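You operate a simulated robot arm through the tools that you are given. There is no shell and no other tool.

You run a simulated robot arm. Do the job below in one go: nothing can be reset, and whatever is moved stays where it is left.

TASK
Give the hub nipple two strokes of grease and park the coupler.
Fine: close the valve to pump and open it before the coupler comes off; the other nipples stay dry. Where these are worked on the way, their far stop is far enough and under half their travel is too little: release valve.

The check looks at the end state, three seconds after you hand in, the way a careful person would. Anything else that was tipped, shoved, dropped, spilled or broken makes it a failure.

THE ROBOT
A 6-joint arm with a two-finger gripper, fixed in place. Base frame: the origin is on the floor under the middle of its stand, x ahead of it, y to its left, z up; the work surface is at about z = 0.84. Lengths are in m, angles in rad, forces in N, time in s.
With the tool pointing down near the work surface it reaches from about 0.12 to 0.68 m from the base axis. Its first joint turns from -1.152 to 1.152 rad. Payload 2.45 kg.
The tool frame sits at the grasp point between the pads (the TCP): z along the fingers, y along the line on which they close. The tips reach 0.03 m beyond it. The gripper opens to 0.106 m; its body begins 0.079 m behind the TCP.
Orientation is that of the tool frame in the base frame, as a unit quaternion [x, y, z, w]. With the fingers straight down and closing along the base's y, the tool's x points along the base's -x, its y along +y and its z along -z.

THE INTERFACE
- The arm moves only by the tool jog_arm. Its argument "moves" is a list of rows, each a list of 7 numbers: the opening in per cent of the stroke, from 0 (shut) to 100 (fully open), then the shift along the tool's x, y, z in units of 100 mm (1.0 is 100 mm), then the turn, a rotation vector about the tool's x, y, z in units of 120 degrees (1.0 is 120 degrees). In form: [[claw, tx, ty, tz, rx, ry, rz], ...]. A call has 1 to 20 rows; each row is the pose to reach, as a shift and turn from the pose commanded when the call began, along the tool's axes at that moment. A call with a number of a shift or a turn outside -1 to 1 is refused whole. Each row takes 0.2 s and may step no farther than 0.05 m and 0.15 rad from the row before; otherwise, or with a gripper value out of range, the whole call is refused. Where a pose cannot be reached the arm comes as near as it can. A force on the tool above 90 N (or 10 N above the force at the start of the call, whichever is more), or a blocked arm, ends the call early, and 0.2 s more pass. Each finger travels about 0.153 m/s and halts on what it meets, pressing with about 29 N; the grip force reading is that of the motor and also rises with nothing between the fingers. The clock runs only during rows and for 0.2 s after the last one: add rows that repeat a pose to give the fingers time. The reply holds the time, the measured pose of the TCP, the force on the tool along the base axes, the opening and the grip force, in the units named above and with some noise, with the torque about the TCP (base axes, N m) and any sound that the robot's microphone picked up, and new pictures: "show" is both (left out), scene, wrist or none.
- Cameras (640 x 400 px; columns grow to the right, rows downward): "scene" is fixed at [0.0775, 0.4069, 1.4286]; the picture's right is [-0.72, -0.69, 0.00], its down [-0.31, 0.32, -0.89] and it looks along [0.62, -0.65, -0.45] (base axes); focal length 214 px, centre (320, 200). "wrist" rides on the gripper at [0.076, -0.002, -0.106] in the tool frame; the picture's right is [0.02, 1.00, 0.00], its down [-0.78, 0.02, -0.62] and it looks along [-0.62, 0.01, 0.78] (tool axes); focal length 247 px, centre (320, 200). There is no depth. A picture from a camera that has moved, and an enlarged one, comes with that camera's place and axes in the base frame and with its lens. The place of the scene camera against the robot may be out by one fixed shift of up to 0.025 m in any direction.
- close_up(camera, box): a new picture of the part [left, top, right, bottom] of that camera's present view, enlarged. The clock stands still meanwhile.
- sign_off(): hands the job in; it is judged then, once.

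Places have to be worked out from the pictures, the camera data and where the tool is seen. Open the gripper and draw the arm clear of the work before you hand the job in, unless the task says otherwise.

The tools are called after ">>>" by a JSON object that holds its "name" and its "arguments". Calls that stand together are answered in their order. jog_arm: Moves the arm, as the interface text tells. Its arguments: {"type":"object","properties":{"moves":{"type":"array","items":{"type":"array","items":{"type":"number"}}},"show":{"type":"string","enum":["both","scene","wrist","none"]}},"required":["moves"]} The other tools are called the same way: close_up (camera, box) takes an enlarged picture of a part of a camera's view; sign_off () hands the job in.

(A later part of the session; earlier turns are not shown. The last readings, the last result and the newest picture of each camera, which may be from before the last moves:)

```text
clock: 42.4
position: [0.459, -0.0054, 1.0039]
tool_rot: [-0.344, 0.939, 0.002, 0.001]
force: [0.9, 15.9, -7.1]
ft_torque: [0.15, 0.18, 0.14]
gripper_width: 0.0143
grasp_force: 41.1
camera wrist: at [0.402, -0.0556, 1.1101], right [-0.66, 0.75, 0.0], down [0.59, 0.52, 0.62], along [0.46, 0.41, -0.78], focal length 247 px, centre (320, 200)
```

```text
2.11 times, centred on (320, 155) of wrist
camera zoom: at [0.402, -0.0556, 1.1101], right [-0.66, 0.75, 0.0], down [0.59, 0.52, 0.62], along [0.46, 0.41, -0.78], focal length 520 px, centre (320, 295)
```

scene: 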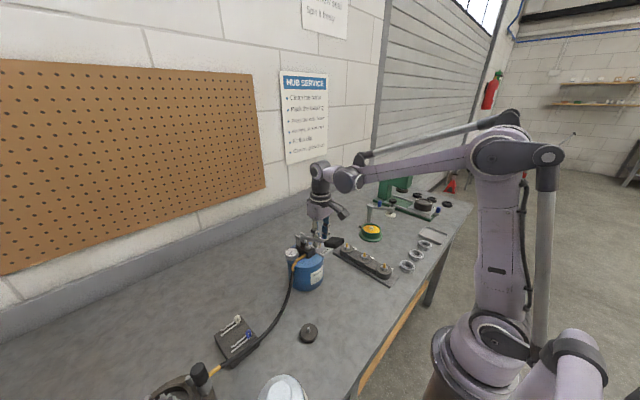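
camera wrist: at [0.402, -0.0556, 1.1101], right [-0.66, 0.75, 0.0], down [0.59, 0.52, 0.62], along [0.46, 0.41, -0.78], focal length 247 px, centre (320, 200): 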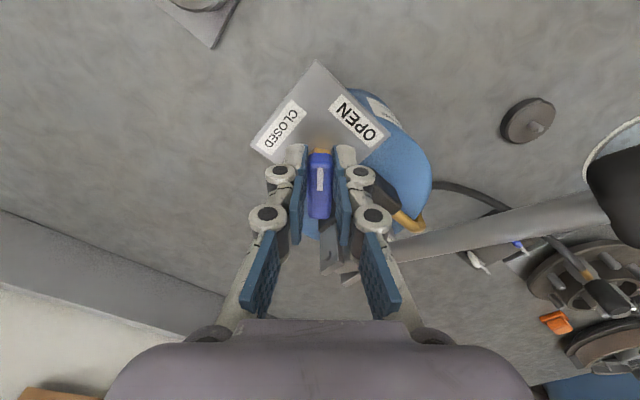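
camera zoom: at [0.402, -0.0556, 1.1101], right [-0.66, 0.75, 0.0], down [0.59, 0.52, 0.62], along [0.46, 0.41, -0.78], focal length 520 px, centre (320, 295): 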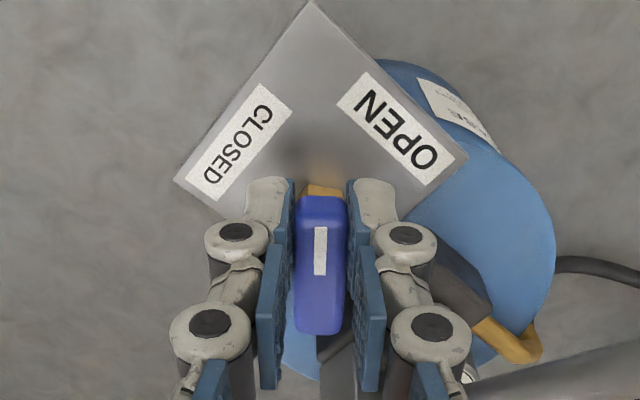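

The handle follows the gripper. I continue the arc to the full 90°.

>>> {"name": "jog_arm", "arguments": {"moves": [[0, -0.0012, -0.0167, 0, 0, 0, -0.0668], [0, -0.0047, -0.0332, 0, 0, 0, -0.1337], [0, -0.0104, -0.0489, 0, 0, 0, -0.2005], [0, -0.0183, -0.0637, 0, 0, 0, -0.2674], [0, -0.0282, -0.0773, 0, 0, 0, -0.3342], [0, -0.0364, -0.0861, 0, 0, 0, -0.382], [0, -0.0427, -0.0918, 0, 0, 0, -0.4159]], "show": "wrist"}}

>>> {"name": "close_up", "arguments": {"camera": "wrist", "box": [230, 60, 410, 250]}}

```text
clock: 44.0
position: [0.4683, -0.0096, 1.0038]
tool_rot: [0.708, -0.707, -0.002, -0.001]
force: [-13.8, 19.6, -18.8]
ft_torque: [0.15, 0.28, 0.18]
gripper_width: 0.014
grasp_force: 40.4
camera wrist: at [0.4698, -0.0857, 1.1099], right [-1.0, -0.02, 0.0], down [-0.02, 0.78, 0.62], along [-0.02, 0.62, -0.78], focal length 247 px, centre (320, 200)
```

wrist: 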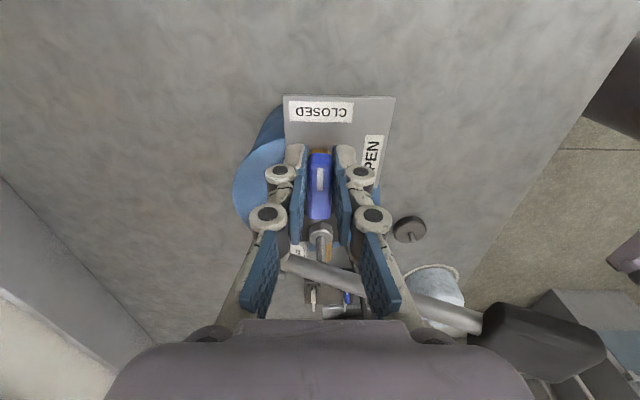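

```text
2.11 times, centred on (320, 155) of wrist
camera zoom: at [0.4698, -0.0857, 1.1099], right [-1.0, -0.02, 0.0], down [-0.02, 0.78, 0.62], along [-0.02, 0.62, -0.78], focal length 520 px, centre (320, 295)
```

zoom: 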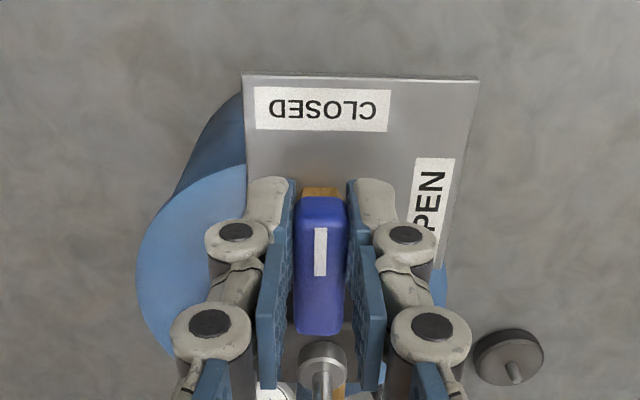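

The mark now points at CLOSED. I nudge ~6° further to confirm it's at the stop.

>>> {"name": "jog_arm", "arguments": {"moves": [[0, -0.0002, -0.006, 0, 0, 0, -0.0239], [0, -0.0006, -0.012, 0, 0, 0, -0.0477], [0, -0.0006, -0.012, 0, 0, 0, -0.0477]], "show": "wrist"}}

>>> {"name": "close_up", "arguments": {"camera": "wrist", "box": [230, 60, 410, 250]}}

```text
clock: 44.8
position: [0.4688, -0.0098, 1.0042]
tool_rot: [0.741, -0.671, -0.003, -0.002]
force: [-14.5, 18.6, -15.4]
ft_torque: [0.59, 0.2, -0.9]
gripper_width: 0.0146
grasp_force: 41.2
camera wrist: at [0.478, -0.0855, 1.11], right [-0.99, -0.12, 0.0], down [-0.09, 0.77, 0.63], along [-0.08, 0.62, -0.78], focal length 247 px, centre (320, 200)
```

wrist: 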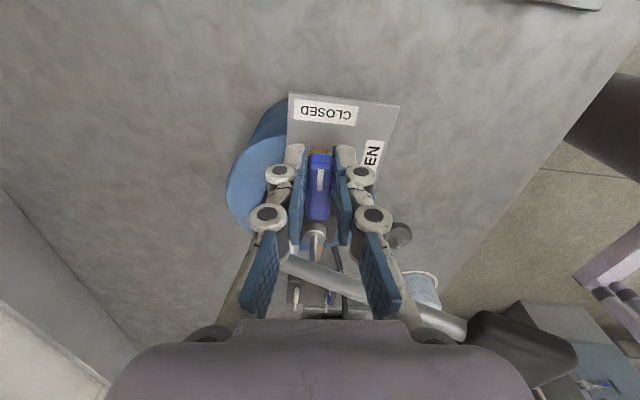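

```text
2.11 times, centred on (320, 155) of wrist
camera zoom: at [0.478, -0.0855, 1.11], right [-0.99, -0.12, 0.0], down [-0.09, 0.77, 0.63], along [-0.08, 0.62, -0.78], focal length 520 px, centre (320, 295)
```

zoom: 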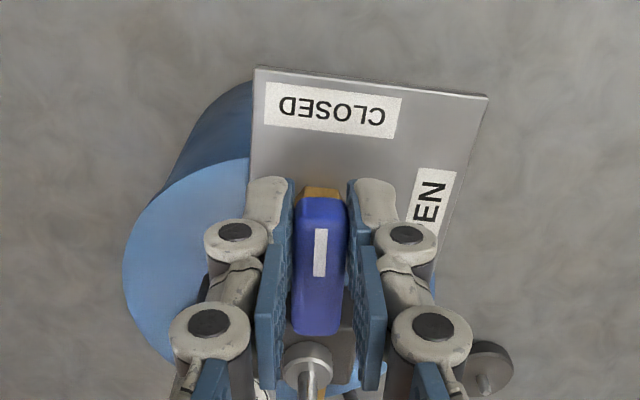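

Reaction torque jumped (−0.9 N·m): the valve is against its CLOSED stop. I open the fingers in place and lift away.

>>> {"name": "jog_arm", "arguments": {"moves": [[15, 0, 0, 0, 0, 0, 0], [28, 0, 0, 0, 0, 0, 0], [30, 0, 0, 0, 0, 0, 0], [30, 0, 0, -0.15, 0, 0, 0], [30, 0, 0, -0.4, 0, 0, 0], [30, 0, 0, -0.7, 0, 0, 0], [30, 0, 0, -1.0, 0, 0, 0]]}}

>>> {"name": "close_up", "arguments": {"camera": "wrist", "box": [230, 30, 430, 210]}}

>>> {"name": "close_up", "arguments": {"camera": "scene", "box": [280, 210, 360, 270]}}

```text
clock: 46.4
position: [0.4681, -0.0107, 1.1045]
tool_rot: [0.741, -0.671, -0.001, 0.0]
force: [0.1, -0.3, -0.8]
ft_torque: [0.01, 0.0, -0.01]
gripper_width: 0.0317
grasp_force: 0.0
camera wrist: at [0.478, -0.0862, 1.2108], right [-0.99, -0.12, 0.0], down [-0.1, 0.78, 0.62], along [-0.08, 0.62, -0.78], focal length 247 px, centre (320, 200)
```

scene: 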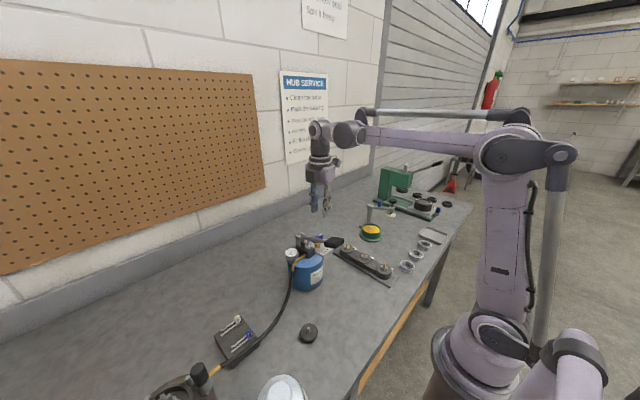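
wrist: 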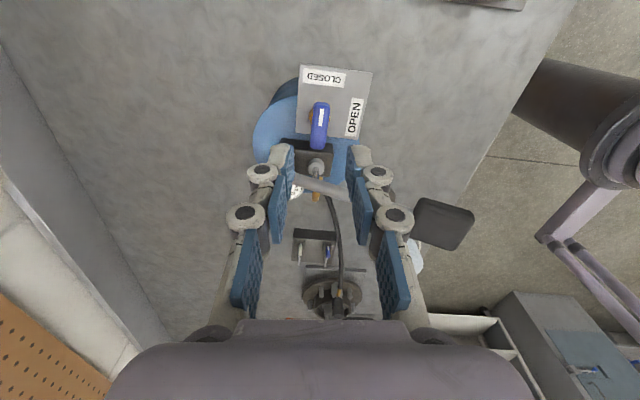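

```text
2.22 times, centred on (330, 120) of wrist
camera zoom: at [0.478, -0.0862, 1.2108], right [-0.99, -0.12, 0.0], down [-0.1, 0.78, 0.62], along [-0.08, 0.62, -0.78], focal length 549 px, centre (298, 378)
```

zoom: 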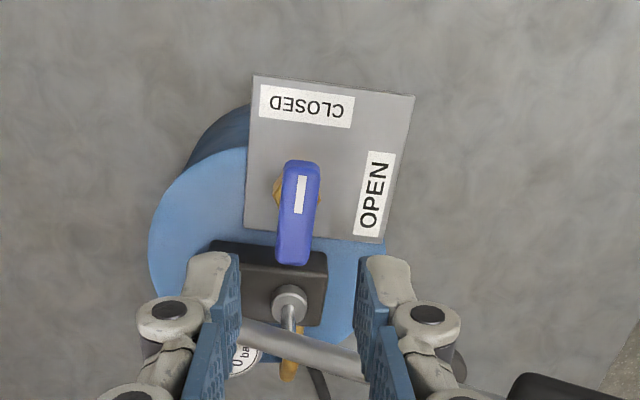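

```text
6.67 times, centred on (320, 240) of scene
camera zoom: at [0.0775, 0.4069, 1.4286], right [-0.72, -0.69, 0.0], down [-0.31, 0.32, -0.89], along [0.62, -0.65, -0.45], focal length 1430 px, centre (320, -67)
```

zoom: 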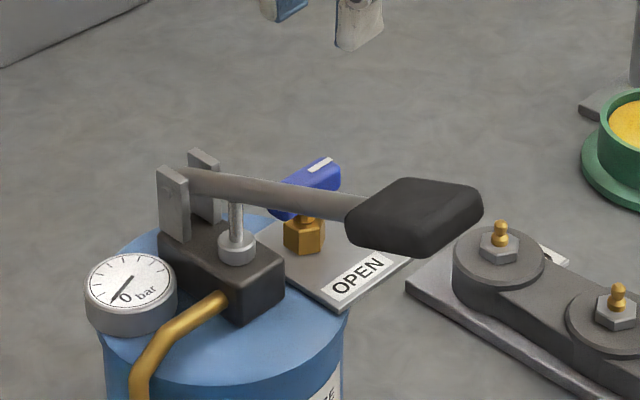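

The valve reads CLOSED and the handle's far end stays clear of the lever. Now I raise, rotate back to the standard yaw, and move above the lever pad.

>>> {"name": "jog_arm", "arguments": {"moves": [[0, 0, 0, -0.15, 0, 0, 0.0665], [0, 0, 0, -0.3, 0, 0, 0.133], [0, 0, 0, -0.45, 0, 0, 0.1995], [0, -0.1, 0.14, -0.45, 0, 0, 0.266], [0, -0.2, 0.28, -0.45, 0, 0, 0.3325], [0, -0.3, 0.42, -0.45, 0, 0, 0.399], [0, -0.4, 0.56, -0.45, 0, 0, 0.4655], [0, -0.5, 0.7, -0.45, 0, 0, 0.532], [0, -0.6, 0.84, -0.45, 0, 0, 0.5985], [0, -0.7, 0.98, -0.45, 0, 0, 0.665], [0, -0.7, 0.98, -0.45, 0, 0, 0.7315], [0, -0.7, 0.98, -0.45, 0, 0, 0.7977], [0, -0.7, 0.98, -0.45, 0, 0, 0.7977]]}}

>>> {"name": "close_up", "arguments": {"camera": "scene", "box": [270, 180, 370, 270]}}

```text
clock: 49.2
position: [0.3663, 0.0488, 1.1487]
tool_rot: [0.001, 1.0, -0.001, 0.0]
force: [0.1, 0.2, 0.1]
ft_torque: [-0.03, -0.02, 0.02]
gripper_width: 0.0001
grasp_force: 29.0
camera wrist: at [0.2885, 0.0483, 1.2553], right [-0.02, 1.0, 0.0], down [0.78, 0.02, 0.62], along [0.62, 0.01, -0.78], focal length 247 px, centre (320, 200)
```

scene: 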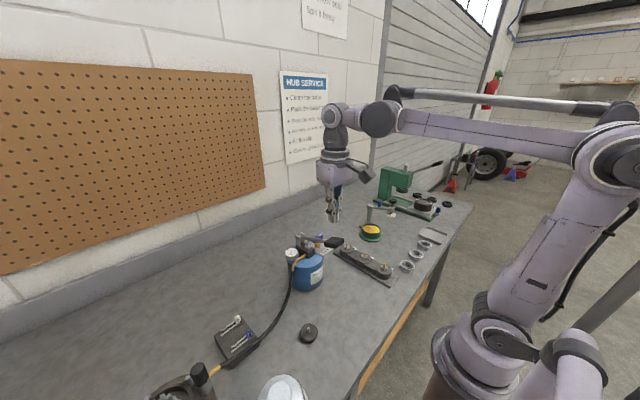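
wrist: 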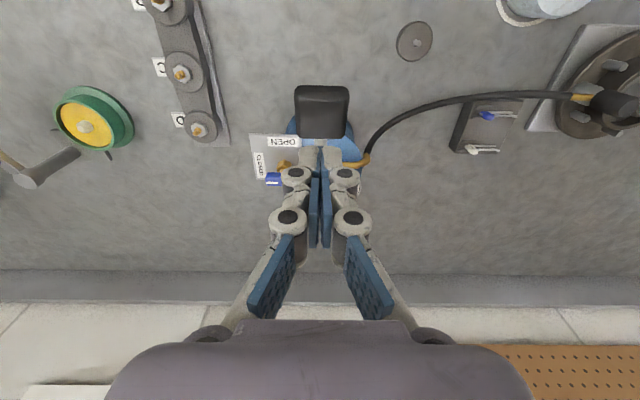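

```text
4.44 times, centred on (320, 225) of scene
camera zoom: at [0.0775, 0.4069, 1.4286], right [-0.72, -0.69, 0.0], down [-0.31, 0.32, -0.89], along [0.62, -0.65, -0.45], focal length 953 px, centre (320, 89)
```

zoom: 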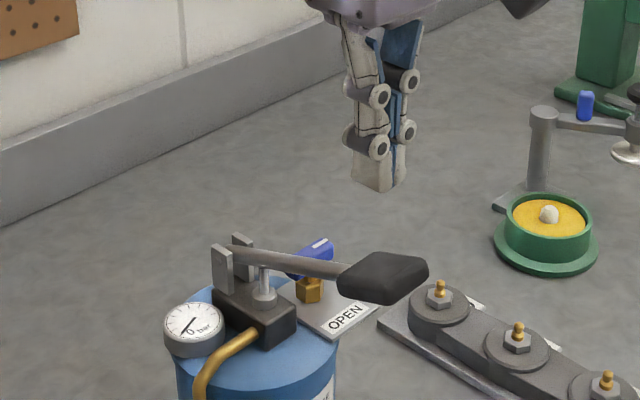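

I zoom on the pad to fix its exact position beneath the gripper.

>>> {"name": "close_up", "arguments": {"camera": "wrist", "box": [260, 60, 400, 160]}}

```text
4.00 times, centred on (330, 110) of wrist
camera zoom: at [0.2885, 0.0483, 1.2553], right [-0.02, 1.0, 0.0], down [0.78, 0.02, 0.62], along [0.62, 0.01, -0.78], focal length 988 px, centre (280, 560)
```

zoom: 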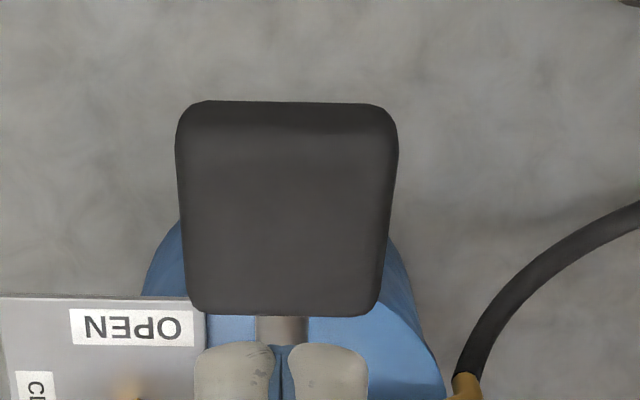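

Pad top is centred about (0.356, 0.050, 1.07). I centre over it and descend toward contact in steps.

>>> {"name": "jog_arm", "arguments": {"moves": [[0, 0.1, 0, 0.1, 0, 0, 0], [0, 0.1, 0, 0.25, 0, 0, 0], [0, 0.1, 0, 0.38, 0, 0, 0], [0, 0.1, 0, 0.45, 0, 0, 0], [0, 0.1, 0, 0.52, 0, 0, 0]], "show": "wrist"}}

>>> {"name": "close_up", "arguments": {"camera": "scene", "box": [270, 180, 370, 270]}}

```text
clock: 50.4
position: [0.3551, 0.0485, 1.0977]
tool_rot: [-0.001, 1.0, 0.0, 0.0]
force: [-0.3, 0.6, 1.4]
ft_torque: [-0.01, 0.01, 0.0]
gripper_width: 0.0059
grasp_force: 29.2
camera wrist: at [0.2784, 0.0478, 1.2037], right [-0.02, 1.0, 0.0], down [0.78, 0.02, 0.62], along [0.62, 0.01, -0.78], focal length 247 px, centre (320, 200)
```

wrist: 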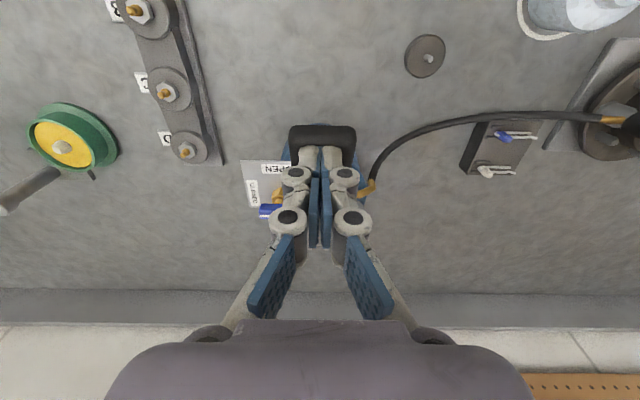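

```text
4.44 times, centred on (320, 225) of scene
camera zoom: at [0.0775, 0.4069, 1.4286], right [-0.72, -0.69, 0.0], down [-0.31, 0.32, -0.89], along [0.62, -0.65, -0.45], focal length 953 px, centre (320, 89)
```

zoom: 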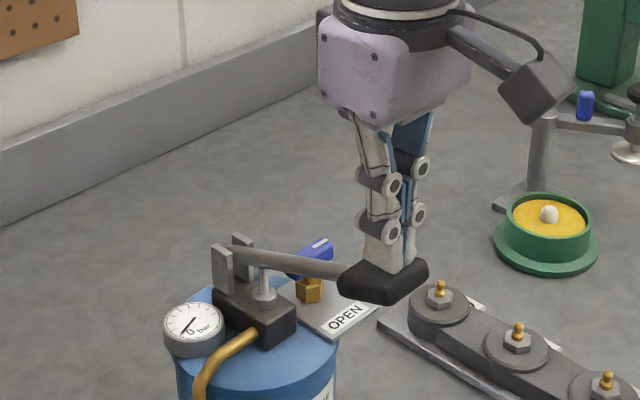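

Tips are touching the pad. I press down 30 mm in steps, following the lever arc slightly toward −x, and read the force.

>>> {"name": "jog_arm", "arguments": {"moves": [[0, 0.01, 0, 0.06, 0, 0, 0], [0, 0.02, 0, 0.12, 0, 0, 0], [0, 0.03, 0, 0.18, 0, 0, 0], [0, 0.04, 0, 0.24, 0, 0, 0], [0, 0.05, 0, 0.3, 0, 0, 0]], "show": "wrist"}}

>>> {"name": "close_up", "arguments": {"camera": "scene", "box": [270, 180, 370, 270]}}

```text
clock: 51.6
position: [0.3502, 0.0479, 1.0682]
tool_rot: [0.0, 1.0, 0.001, -0.001]
force: [-1.0, 0.8, 1.5]
ft_torque: [0.02, 0.03, -0.01]
gripper_width: 0.0059
grasp_force: 28.4
camera wrist: at [0.2734, 0.0475, 1.1733], right [-0.02, 1.0, 0.0], down [0.78, 0.02, 0.62], along [0.62, 0.01, -0.78], focal length 247 px, centre (320, 200)
```

wrist: 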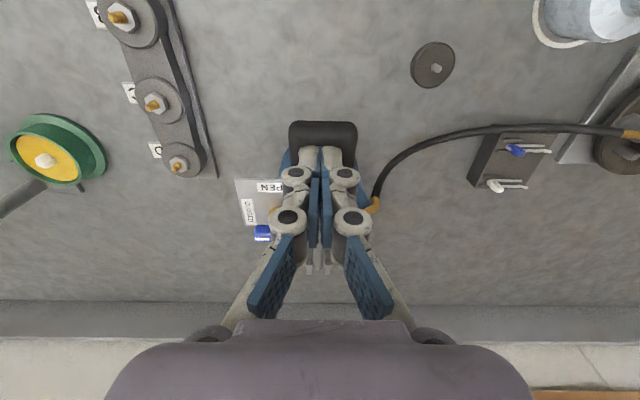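

```text
4.44 times, centred on (320, 225) of scene
camera zoom: at [0.0774, 0.407, 1.4286], right [-0.72, -0.69, 0.0], down [-0.31, 0.32, -0.89], along [0.62, -0.65, -0.45], focal length 953 px, centre (320, 89)
```

zoom: 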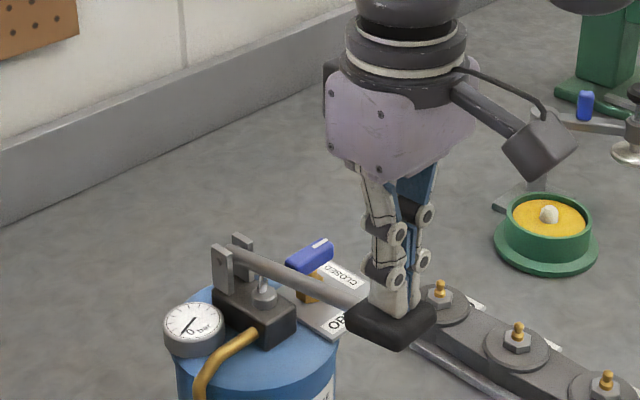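

The lever goes down with only ~1.5 N. I keep pressing in 5 mm steps until it reaches its stop.

>>> {"name": "jog_arm", "arguments": {"moves": [[0, 0.01, 0, 0.05, 0, 0, 0], [0, 0.015, 0, 0.1, 0, 0, 0], [0, 0.02, 0, 0.15, 0, 0, 0], [0, 0.02, 0, 0.2, 0, 0, 0], [0, 0.02, 0, 0.24, 0, 0, 0], [0, 0.02, 0, 0.28, 0, 0, 0]], "show": "wrist"}}

>>> {"name": "close_up", "arguments": {"camera": "scene", "box": [270, 180, 370, 270]}}

```text
clock: 53.0
position: [0.3485, 0.0482, 1.0387]
tool_rot: [0.0, 1.0, 0.0, 0.0]
force: [-1.7, -1.2, 3.5]
ft_torque: [-0.04, 0.04, 0.02]
gripper_width: 0.006
grasp_force: 28.4
camera wrist: at [0.2719, 0.0475, 1.145], right [-0.02, 1.0, 0.0], down [0.78, 0.02, 0.62], along [0.62, 0.01, -0.78], focal length 247 px, centre (320, 200)
```

wrist: 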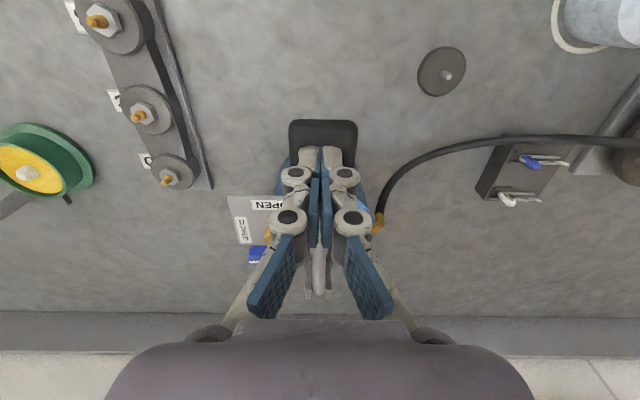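

```text
4.44 times, centred on (320, 225) of scene
camera zoom: at [0.0774, 0.4069, 1.4286], right [-0.72, -0.69, 0.0], down [-0.31, 0.32, -0.89], along [0.62, -0.65, -0.45], focal length 953 px, centre (320, 89)
```

zoom: 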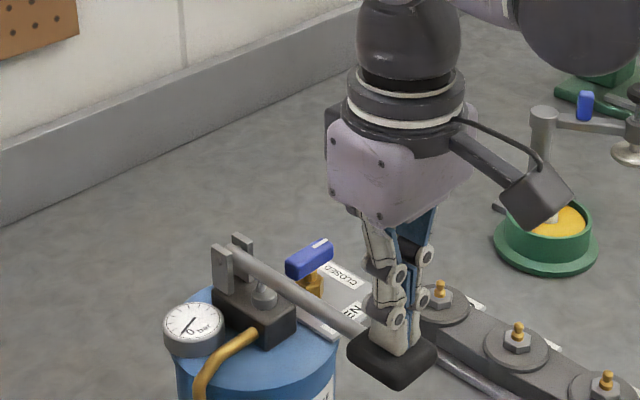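

Still only 3.5 N. I continue down.

>>> {"name": "jog_arm", "arguments": {"moves": [[0, 0, 0, 0.05, 0, 0, 0], [0, 0, 0, 0.1, 0, 0, 0], [0, 0, 0, 0.15, 0, 0, 0], [0, 0, 0, 0.2, 0, 0, 0], [0, -0.005, 0, 0.24, 0, 0, 0], [0, -0.01, 0, 0.28, 0, 0, 0]], "show": "wrist"}}

>>> {"name": "close_up", "arguments": {"camera": "scene", "box": [270, 200, 370, 290]}}

```text
clock: 54.4
position: [0.3495, 0.049, 1.0114]
tool_rot: [-0.001, 1.0, 0.0, 0.0]
force: [-1.0, -0.7, 7.4]
ft_torque: [-0.04, -0.08, -0.04]
gripper_width: 0.006
grasp_force: 29.3
camera wrist: at [0.2728, 0.048, 1.1175], right [-0.02, 1.0, 0.0], down [0.78, 0.02, 0.62], along [0.62, 0.01, -0.78], focal length 247 px, centre (320, 200)
```

wrist: 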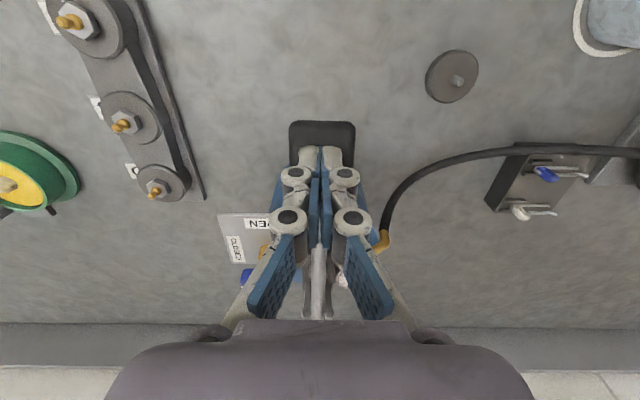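

```text
4.44 times, centred on (320, 245) of scene
camera zoom: at [0.0774, 0.4069, 1.4286], right [-0.72, -0.69, 0.0], down [-0.31, 0.32, -0.89], along [0.62, -0.65, -0.45], focal length 953 px, centre (320, 0)
```

zoom: 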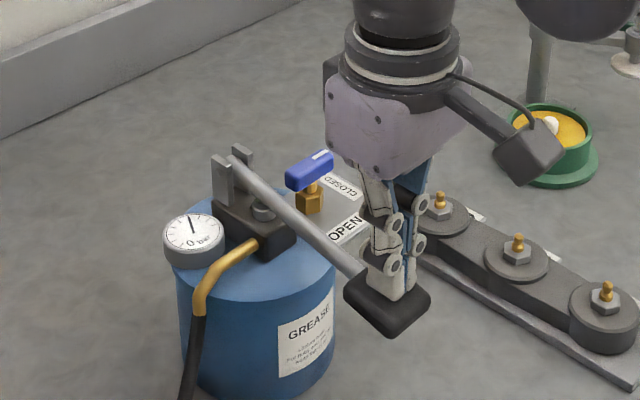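

The gauge needle is rising — pressure is building with the valve closed. I keep pressing toward the bottom stop.

>>> {"name": "jog_arm", "arguments": {"moves": [[0, -0.01, 0, 0.04, 0, 0, 0], [0, -0.02, 0, 0.08, 0, 0, 0], [0, -0.03, 0, 0.12, 0, 0, 0], [0, -0.04, 0, 0.16, 0, 0, 0], [0, -0.05, 0, 0.2, 0, 0, 0]], "show": "wrist"}}

>>> {"name": "close_up", "arguments": {"camera": "scene", "box": [270, 200, 370, 290]}}

```text
clock: 54.9
position: [0.3494, 0.0495, 1.0111]
tool_rot: [0.0, 1.0, -0.001, -0.005]
force: [-9.1, -0.9, 35.4]
ft_torque: [0.0, -0.14, -0.05]
gripper_width: 0.0059
grasp_force: 28.9
stopped in row 2: the force on the tool passed its limit at 100 N (the readings are from after the stop); the commanded pose is now the measured one
camera wrist: at [0.274, 0.0482, 1.1176], right [-0.02, 1.0, 0.0], down [0.79, 0.02, 0.61], along [0.61, 0.01, -0.79], focal length 247 px, centre (320, 200)
```

wrist: 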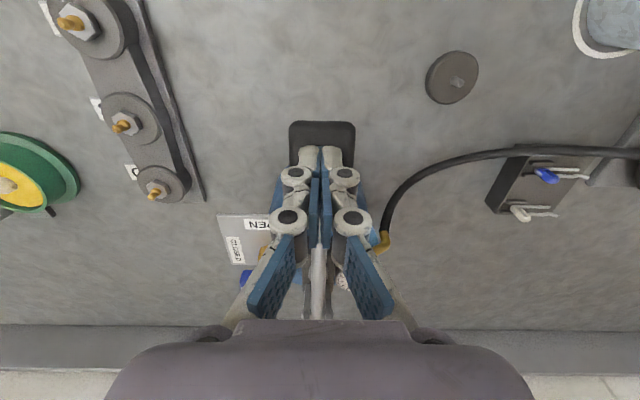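

```text
4.44 times, centred on (320, 245) of scene
camera zoom: at [0.0768, 0.4068, 1.4287], right [-0.72, -0.69, 0.0], down [-0.31, 0.32, -0.9], along [0.62, -0.65, -0.45], focal length 953 px, centre (320, 0)
```

zoom: 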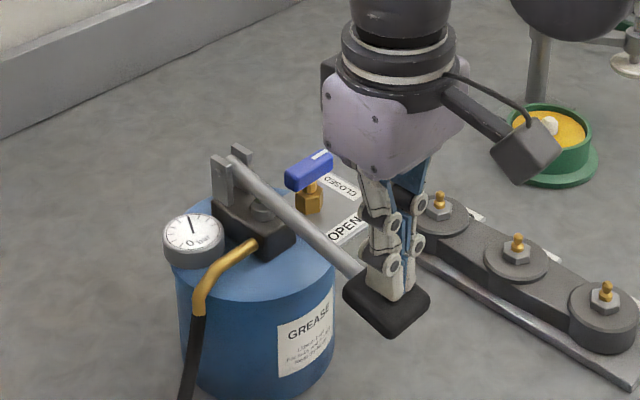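

The lever hit its bottom stop at TCP z≈1.011: one full down-stroke. Now I raise to see whether the lever springs back.

>>> {"name": "jog_arm", "arguments": {"moves": [[0, 0, 0, -0.1, 0, 0, 0], [0, 0.0, 0, -0.25, 0, 0, 0], [0, 0, 0, -0.4, 0, 0, 0], [0, 0, 0, -0.4, 0, 0, 0], [0, 0, 0, -0.4, 0, 0, 0]], "show": "wrist"}}

>>> {"name": "close_up", "arguments": {"camera": "scene", "box": [270, 200, 370, 290]}}

```text
clock: 56.1
position: [0.3511, 0.0495, 1.0497]
tool_rot: [0.0, 1.0, 0.0, -0.002]
force: [1.2, 0.3, 2.6]
ft_torque: [0.01, -0.02, 0.02]
gripper_width: 0.0062
grasp_force: 28.9
camera wrist: at [0.2749, 0.0484, 1.1561], right [-0.02, 1.0, 0.0], down [0.79, 0.02, 0.62], along [0.62, 0.01, -0.79], focal length 247 px, centre (320, 200)
```

wrist: 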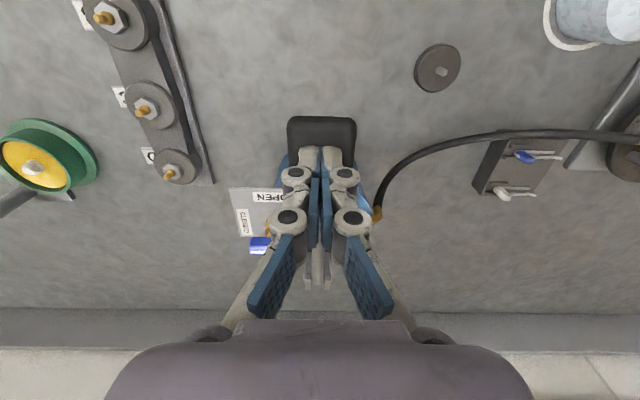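

```text
4.44 times, centred on (320, 245) of scene
camera zoom: at [0.0775, 0.4069, 1.4286], right [-0.72, -0.69, 0.0], down [-0.31, 0.32, -0.89], along [0.62, -0.65, -0.45], focal length 953 px, centre (320, 0)
```

zoom: 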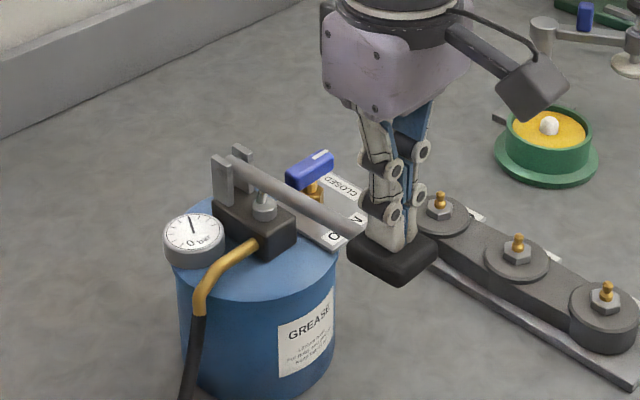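

The lever springs back up with the tips. I raise fully clear so it returns to its top.

>>> {"name": "jog_arm", "arguments": {"moves": [[0, 0, 0, -0.15, 0, 0, 0], [0, -0.02, 0, -0.3, 0, 0, 0], [0, -0.03, 0, -0.45, 0, 0, 0], [0, -0.05, 0, -0.6, 0, 0, 0], [0, -0.05, 0, -0.75, 0, 0, 0], [0, -0.05, 0, -0.75, 0, 0, 0]], "show": "wrist"}}

>>> {"name": "close_up", "arguments": {"camera": "scene", "box": [270, 180, 370, 270]}}

>>> {"name": "close_up", "arguments": {"camera": "scene", "box": [150, 330, 250, 400]}}

```text
clock: 57.5
position: [0.3575, 0.0489, 1.1248]
tool_rot: [-0.001, 1.0, -0.001, -0.003]
force: [-0.4, 0.4, 0.3]
ft_torque: [0.01, 0.0, 0.0]
gripper_width: 0.0
grasp_force: 28.7
camera wrist: at [0.2805, 0.0482, 1.2312], right [-0.02, 1.0, 0.0], down [0.79, 0.02, 0.62], along [0.62, 0.01, -0.79], focal length 247 px, centre (320, 200)
```

wrist: 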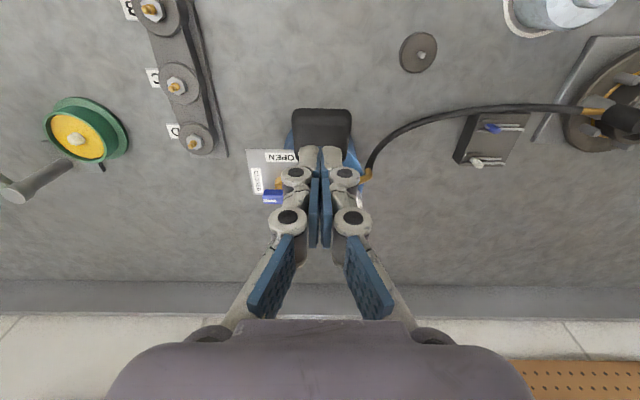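

```text
4.44 times, centred on (320, 225) of scene
camera zoom: at [0.0775, 0.4069, 1.4286], right [-0.72, -0.69, 0.0], down [-0.31, 0.32, -0.89], along [0.62, -0.65, -0.45], focal length 953 px, centre (320, 89)
```

zoom: 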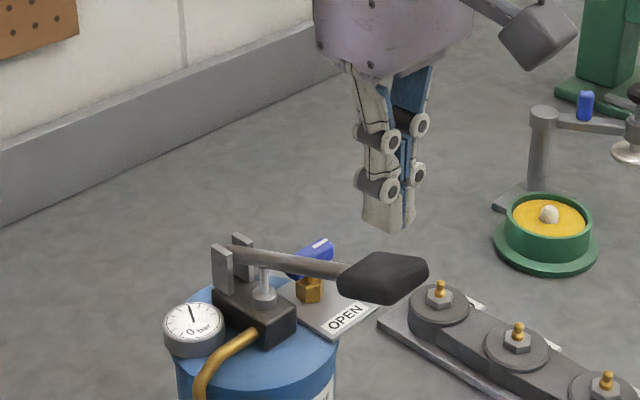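

```text
5.71 times, centred on (200, 365) of scene
camera zoom: at [0.0775, 0.4069, 1.4286], right [-0.72, -0.69, 0.0], down [-0.31, 0.32, -0.89], along [0.62, -0.65, -0.45], focal length 1226 px, centre (1006, -743)
```

zoom: 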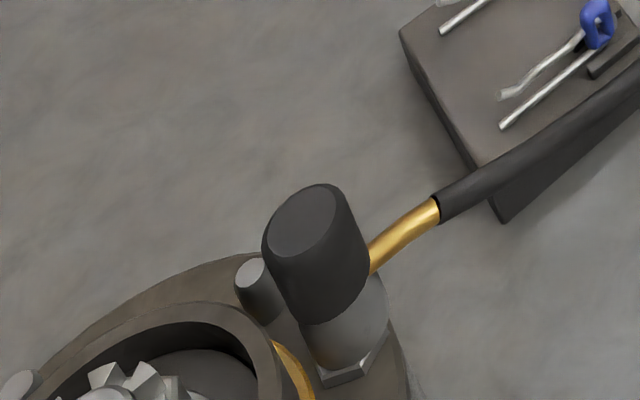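

A grease bead has appeared at the hub and the gauge holds pressure; the lever is back at the top. I start the second stroke.

>>> {"name": "jog_arm", "arguments": {"moves": [[0, 0.01, 0, 0.15, 0, 0, 0], [0, 0.02, 0, 0.26, 0, 0, 0], [0, 0.03, 0, 0.34, 0, 0, 0], [0, 0.04, 0, 0.42, 0, 0, 0], [0, 0.05, 0, 0.5, 0, 0, 0], [0, 0.06, 0, 0.58, 0, 0, 0], [0, 0.07, 0, 0.66, 0, 0, 0], [0, 0.08, 0, 0.74, 0, 0, 0], [0, 0.08, 0, 0.82, 0, 0, 0], [0, 0.08, 0, 0.9, 0, 0, 0]], "show": "none"}}

```text
clock: 59.7
position: [0.3482, 0.0486, 1.0342]
tool_rot: [-0.001, 1.0, 0.0, -0.003]
force: [-1.9, 0.2, 3.6]
ft_torque: [0.02, 0.01, 0.0]
gripper_width: 0.0059
grasp_force: 28.7
```

Smoothly following the same force profile. I finish the stroke to the bottom stop.

>>> {"name": "jog_arm", "arguments": {"moves": [[0, 0, 0, 0.06, 0, 0, 0], [0, 0, 0, 0.12, 0, 0, 0], [0, -0.005, 0, 0.17, 0, 0, 0], [0, -0.01, 0, 0.21, 0, 0, 0], [0, -0.01, 0, 0.235, 0, 0, 0], [0, -0.01, 0, 0.255, 0, 0, 0], [0, -0.01, 0, 0.265, 0, 0, 0]], "show": "none"}}

>>> {"name": "close_up", "arguments": {"camera": "scene", "box": [270, 200, 370, 290]}}

```text
clock: 61.3
position: [0.3491, 0.049, 1.0106]
tool_rot: [0.001, 1.0, -0.001, -0.002]
force: [-2.9, -2.6, 64.0]
ft_torque: [-0.06, -0.62, -0.02]
gripper_width: 0.0061
grasp_force: 28.6
```

```text
4.44 times, centred on (320, 245) of scene
camera zoom: at [0.0766, 0.4068, 1.4287], right [-0.72, -0.69, 0.0], down [-0.31, 0.32, -0.9], along [0.62, -0.65, -0.45], focal length 953 px, centre (320, 0)
```

zoom: 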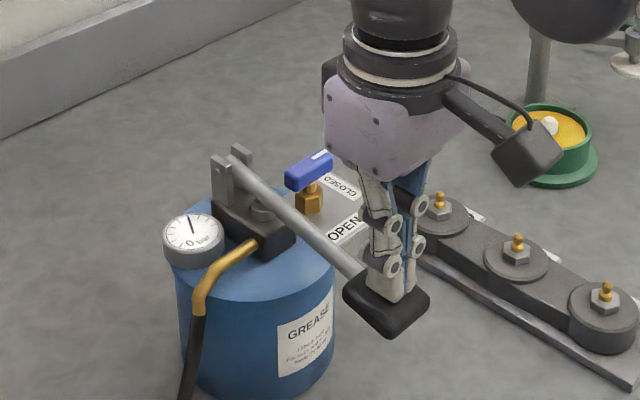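

Second stroke hit the bottom stop (64 N). I raise fully so the lever returns to its top.

>>> {"name": "jog_arm", "arguments": {"moves": [[0, 0, 0, -0.1, 0, 0, 0], [0, 0, 0, -0.25, 0, 0, 0], [0, 0, 0, -0.4, 0, 0, 0], [0, 0, 0, -0.55, 0, 0, 0], [0, -0.02, 0, -0.7, 0, 0, 0], [0, -0.04, 0, -0.85, 0, 0, 0], [0, -0.06, 0, -1.0, 0, 0, 0]], "show": "none"}}

>>> {"name": "jog_arm", "arguments": {"moves": [[0, 0, 0, -0.2, 0, 0, 0], [0, 0, 0, -0.4, 0, 0, 0], [0, 0, 0, -0.45, 0, 0, 0]], "show": "both"}}

>>> {"name": "close_up", "arguments": {"camera": "scene", "box": [270, 180, 370, 270]}}

>>> {"name": "close_up", "arguments": {"camera": "scene", "box": [150, 330, 250, 400]}}

```text
clock: 62.9
position: [0.3537, 0.0494, 1.1084]
tool_rot: [0.0, 1.0, 0.0, -0.003]
force: [-0.7, 0.1, 0.0]
ft_torque: [0.02, -0.02, 0.01]
gripper_width: 0.0
grasp_force: 28.5
```

```text
clock: 63.7
position: [0.3564, 0.0492, 1.152]
tool_rot: [0.0, 1.0, 0.0, -0.003]
force: [0.4, 0.2, 0.0]
ft_torque: [0.04, -0.01, -0.01]
gripper_width: 0.0001
grasp_force: 28.8
camera wrist: at [0.2793, 0.0481, 1.2596], right [-0.02, 1.0, 0.0], down [0.79, 0.02, 0.62], along [0.62, 0.01, -0.79], focal length 247 px, centre (320, 200)
```

scene: 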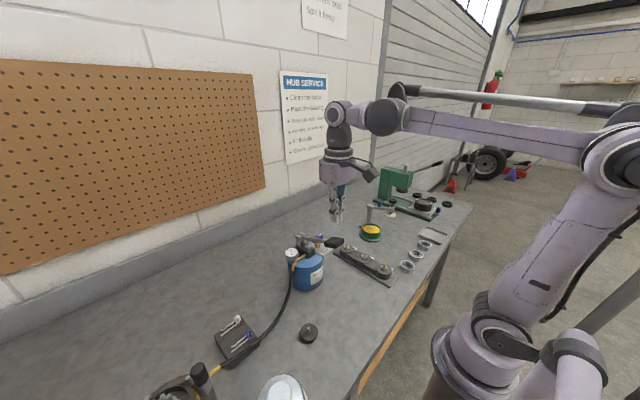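
wrist: 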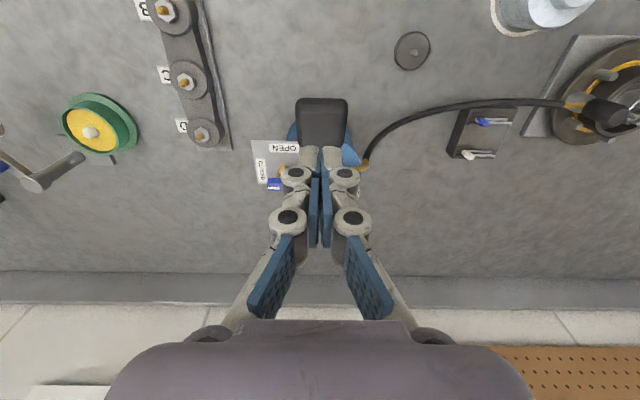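

```text
4.44 times, centred on (320, 225) of scene
camera zoom: at [0.0775, 0.4069, 1.4286], right [-0.72, -0.69, 0.0], down [-0.31, 0.32, -0.89], along [0.62, -0.65, -0.45], focal length 953 px, centre (320, 89)
```

zoom: 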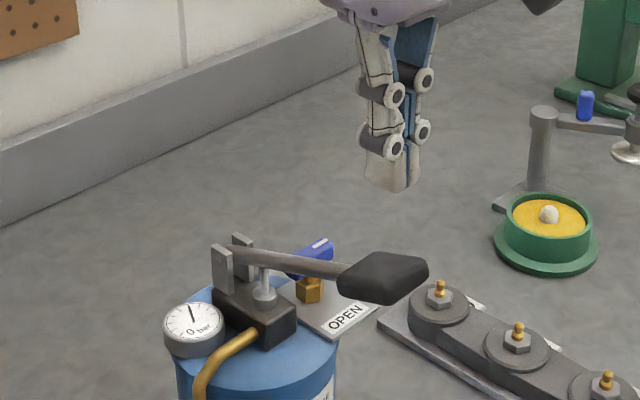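

```text
5.71 times, centred on (200, 365) of scene
camera zoom: at [0.0775, 0.4069, 1.4286], right [-0.72, -0.69, 0.0], down [-0.31, 0.32, -0.89], along [0.62, -0.65, -0.45], focal length 1226 px, centre (1006, -743)
```

zoom: 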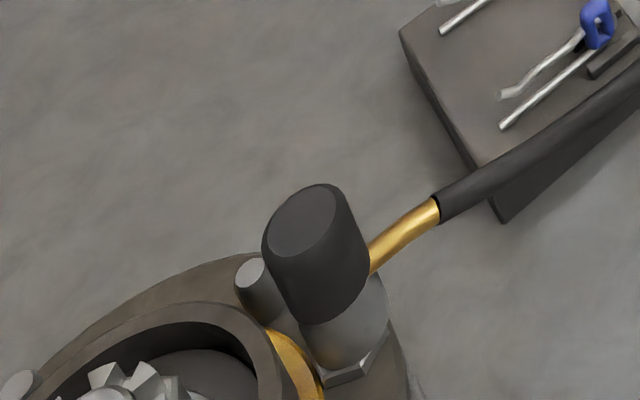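

More grease shows around the hub rim: two strokes delivered, lever at rest. Now I go back over the valve with the tool yawed 90° to open it.

>>> {"name": "jog_arm", "arguments": {"moves": [[30, -0.08, -0.05, 0, 0, 0, -0.068], [30, -0.17, -0.1, 0, 0, 0, -0.136], [30, -0.26, -0.16, 0, 0, 0, -0.204], [30, -0.35, -0.22, 0, 0, 0, -0.272], [30, -0.45, -0.28, 0, 0, 0, -0.34], [30, -0.55, -0.34, 0, 0, 0, -0.408], [30, -0.65, -0.4, 0, 0, 0, -0.476], [30, -0.75, -0.46, 0, 0, 0, -0.544], [30, -0.85, -0.52, 0, 0, 0, -0.612], [30, -0.93, -0.57, 0, 0, 0, -0.68], [30, -1.0, -0.6, 0, 0, 0, -0.75], [30, -1.0, -0.6, 0, 0, 0, -0.75]], "show": "none"}}

```text
clock: 66.3
position: [0.4551, -0.0112, 1.1521]
tool_rot: [0.707, -0.707, -0.002, 0.002]
force: [0.4, 0.1, 0.4]
ft_torque: [-0.04, 0.0, 0.01]
gripper_width: 0.0319
grasp_force: 0.1
```

Now I shift +13 mm in x over the handle and descend to z≈1.06 to check alignment.

>>> {"name": "jog_arm", "arguments": {"moves": [[30, 0, -0.13, 0.1, 0, 0, 0], [30, 0, -0.13, 0.35, 0, 0, 0], [30, 0, -0.13, 0.6, 0, 0, 0], [30, 0, -0.13, 0.8, 0, 0, 0], [30, 0, -0.13, 0.9, 0, 0, 0], [30, 0, -0.13, 0.9, 0, 0, 0]]}}

>>> {"name": "close_up", "arguments": {"camera": "wrist", "box": [230, 50, 410, 210]}}

```text
clock: 67.7
position: [0.4672, -0.0107, 1.0617]
tool_rot: [0.708, -0.707, -0.002, 0.002]
force: [-0.9, 0.4, 0.0]
ft_torque: [-0.03, 0.02, -0.03]
gripper_width: 0.0319
grasp_force: 0.1
camera wrist: at [0.47, -0.0864, 1.1683], right [-1.0, -0.02, 0.01], down [-0.01, 0.78, 0.62], along [-0.02, 0.62, -0.78], focal length 247 px, centre (320, 200)
```

scene: 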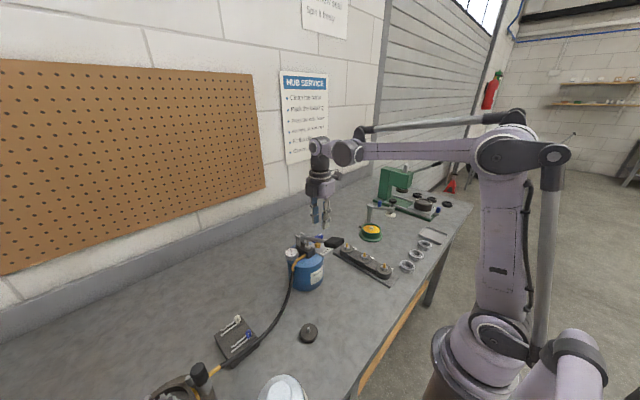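
wrist: 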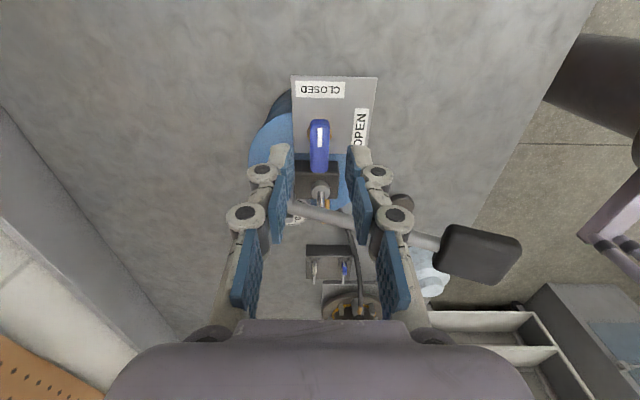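

```text
2.50 times, centred on (320, 130) of wrist
camera zoom: at [0.47, -0.0864, 1.1683], right [-1.0, -0.02, 0.01], down [-0.01, 0.78, 0.62], along [-0.02, 0.62, -0.78], focal length 617 px, centre (320, 375)
```

zoom: 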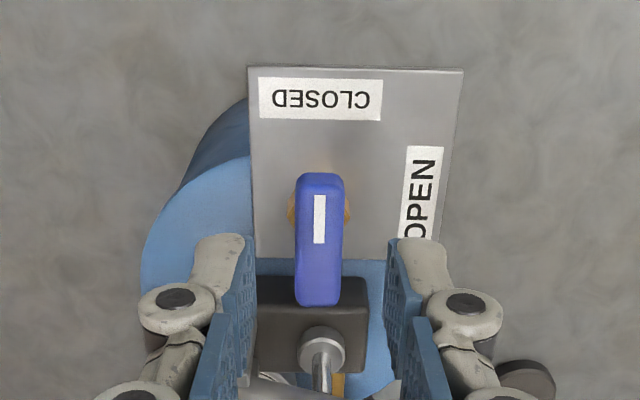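

The handle is centred between the fingers. I descend to z≈1.004 and close on the marked half.

>>> {"name": "jog_arm", "arguments": {"moves": [[30, 0, 0, 0.12, 0, 0, 0], [30, 0, 0, 0.27, 0, 0, 0], [30, 0, 0, 0.42, 0, 0, 0], [30, 0, 0, 0.53, 0, 0, 0], [30, 0, 0, 0.575, 0, 0, 0], [20, 0, 0, 0.575, 0, 0, 0], [10, 0, 0, 0.575, 0, 0, 0], [0, 0, 0, 0.575, 0, 0, 0], [0, 0, 0, 0.575, 0, 0, 0]], "show": "wrist"}}

>>> {"name": "close_up", "arguments": {"camera": "wrist", "box": [230, 60, 410, 250]}}

```text
clock: 69.7
position: [0.4683, -0.0106, 1.0035]
tool_rot: [-0.707, 0.707, 0.002, -0.002]
force: [3.8, 0.3, -3.4]
ft_torque: [-0.14, -0.12, -0.06]
gripper_width: 0.0144
grasp_force: 40.8
camera wrist: at [0.4698, -0.0862, 1.1107], right [-1.0, -0.02, 0.0], down [-0.01, 0.78, 0.62], along [-0.02, 0.62, -0.78], focal length 247 px, centre (320, 200)
```

wrist: 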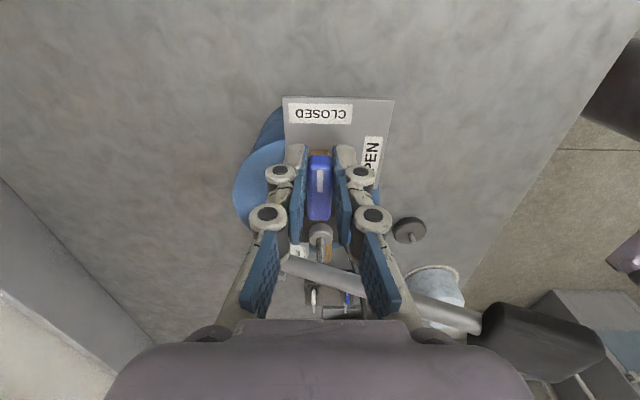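

```text
2.11 times, centred on (320, 155) of wrist
camera zoom: at [0.4698, -0.0862, 1.1107], right [-1.0, -0.02, 0.0], down [-0.01, 0.78, 0.62], along [-0.02, 0.62, -0.78], focal length 520 px, centre (320, 295)
```

zoom: 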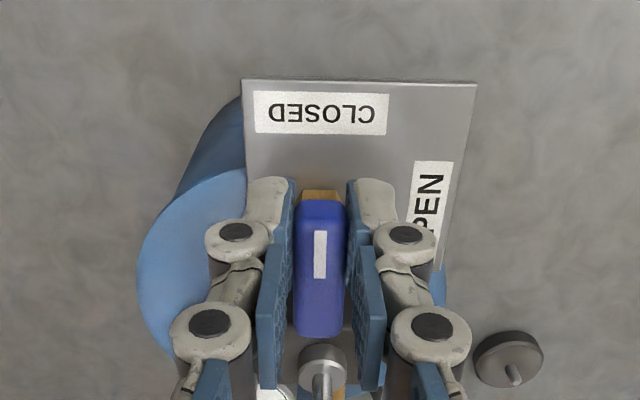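

Gripped again. I swing it clockwise back toward OPEN along the mirrored arc.

>>> {"name": "jog_arm", "arguments": {"moves": [[0, -0.0012, 0.0167, 0, 0, 0, 0.0668], [0, -0.0047, 0.0332, 0, 0, 0, 0.1337], [0, -0.0104, 0.0489, 0, 0, 0, 0.2005], [0, -0.0183, 0.0637, 0, 0, 0, 0.2674], [0, -0.0282, 0.0773, 0, 0, 0, 0.3342]], "show": "none"}}

>>> {"name": "jog_arm", "arguments": {"moves": [[0, -0.0012, 0.0167, 0, 0, 0, 0.0668], [0, -0.0047, 0.0332, 0, 0, 0, 0.1337], [0, -0.0104, 0.0489, 0, 0, 0, 0.2005], [0, -0.0183, 0.0637, 0, 0, 0, 0.2674], [0, -0.0282, 0.0773, 0, 0, 0, 0.3342], [0, -0.0364, 0.0861, 0, 0, 0, 0.382], [0, -0.0427, 0.0918, 0, 0, 0, 0.4159]], "show": "wrist"}}

>>> {"name": "close_up", "arguments": {"camera": "wrist", "box": [230, 60, 410, 250]}}

```text
clock: 70.9
position: [0.459, -0.0073, 1.005]
tool_rot: [-0.421, 0.907, 0.002, -0.002]
force: [-0.5, 3.1, -11.2]
ft_torque: [0.78, -0.58, 0.03]
gripper_width: 0.0144
grasp_force: 40.2
```

```text
clock: 72.5
position: [0.4567, 0.002, 1.0051]
tool_rot: [0.001, 1.0, 0.0, -0.004]
force: [-7.5, 11.0, -20.5]
ft_torque: [0.26, -0.14, 0.09]
gripper_width: 0.0143
grasp_force: 41.1
camera wrist: at [0.3795, 0.0011, 1.1113], right [-0.02, 1.0, 0.0], down [0.79, 0.02, 0.62], along [0.62, 0.01, -0.79], focal length 247 px, centre (320, 200)
```

wrist: 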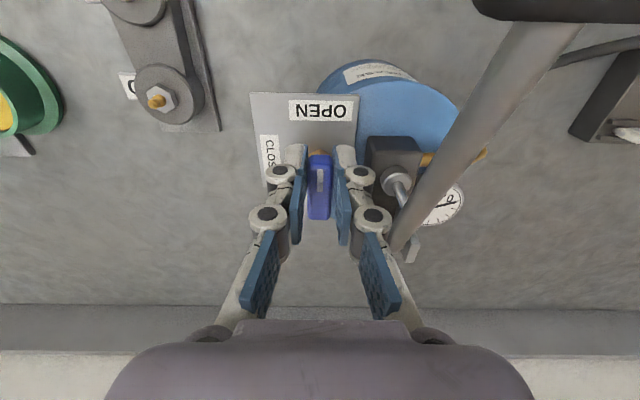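

```text
2.11 times, centred on (320, 155) of wrist
camera zoom: at [0.3795, 0.0011, 1.1113], right [-0.02, 1.0, 0.0], down [0.79, 0.02, 0.62], along [0.62, 0.01, -0.79], focal length 520 px, centre (320, 295)
```

zoom: 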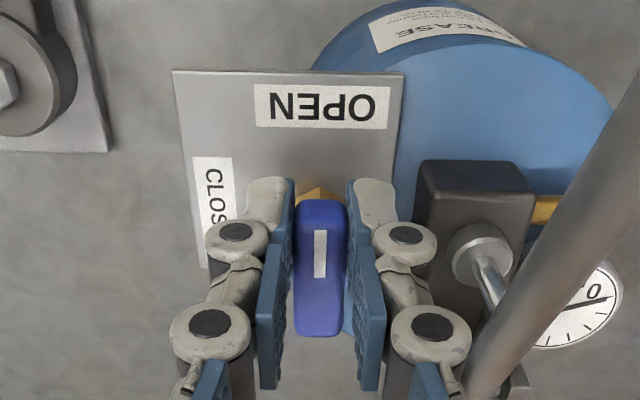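

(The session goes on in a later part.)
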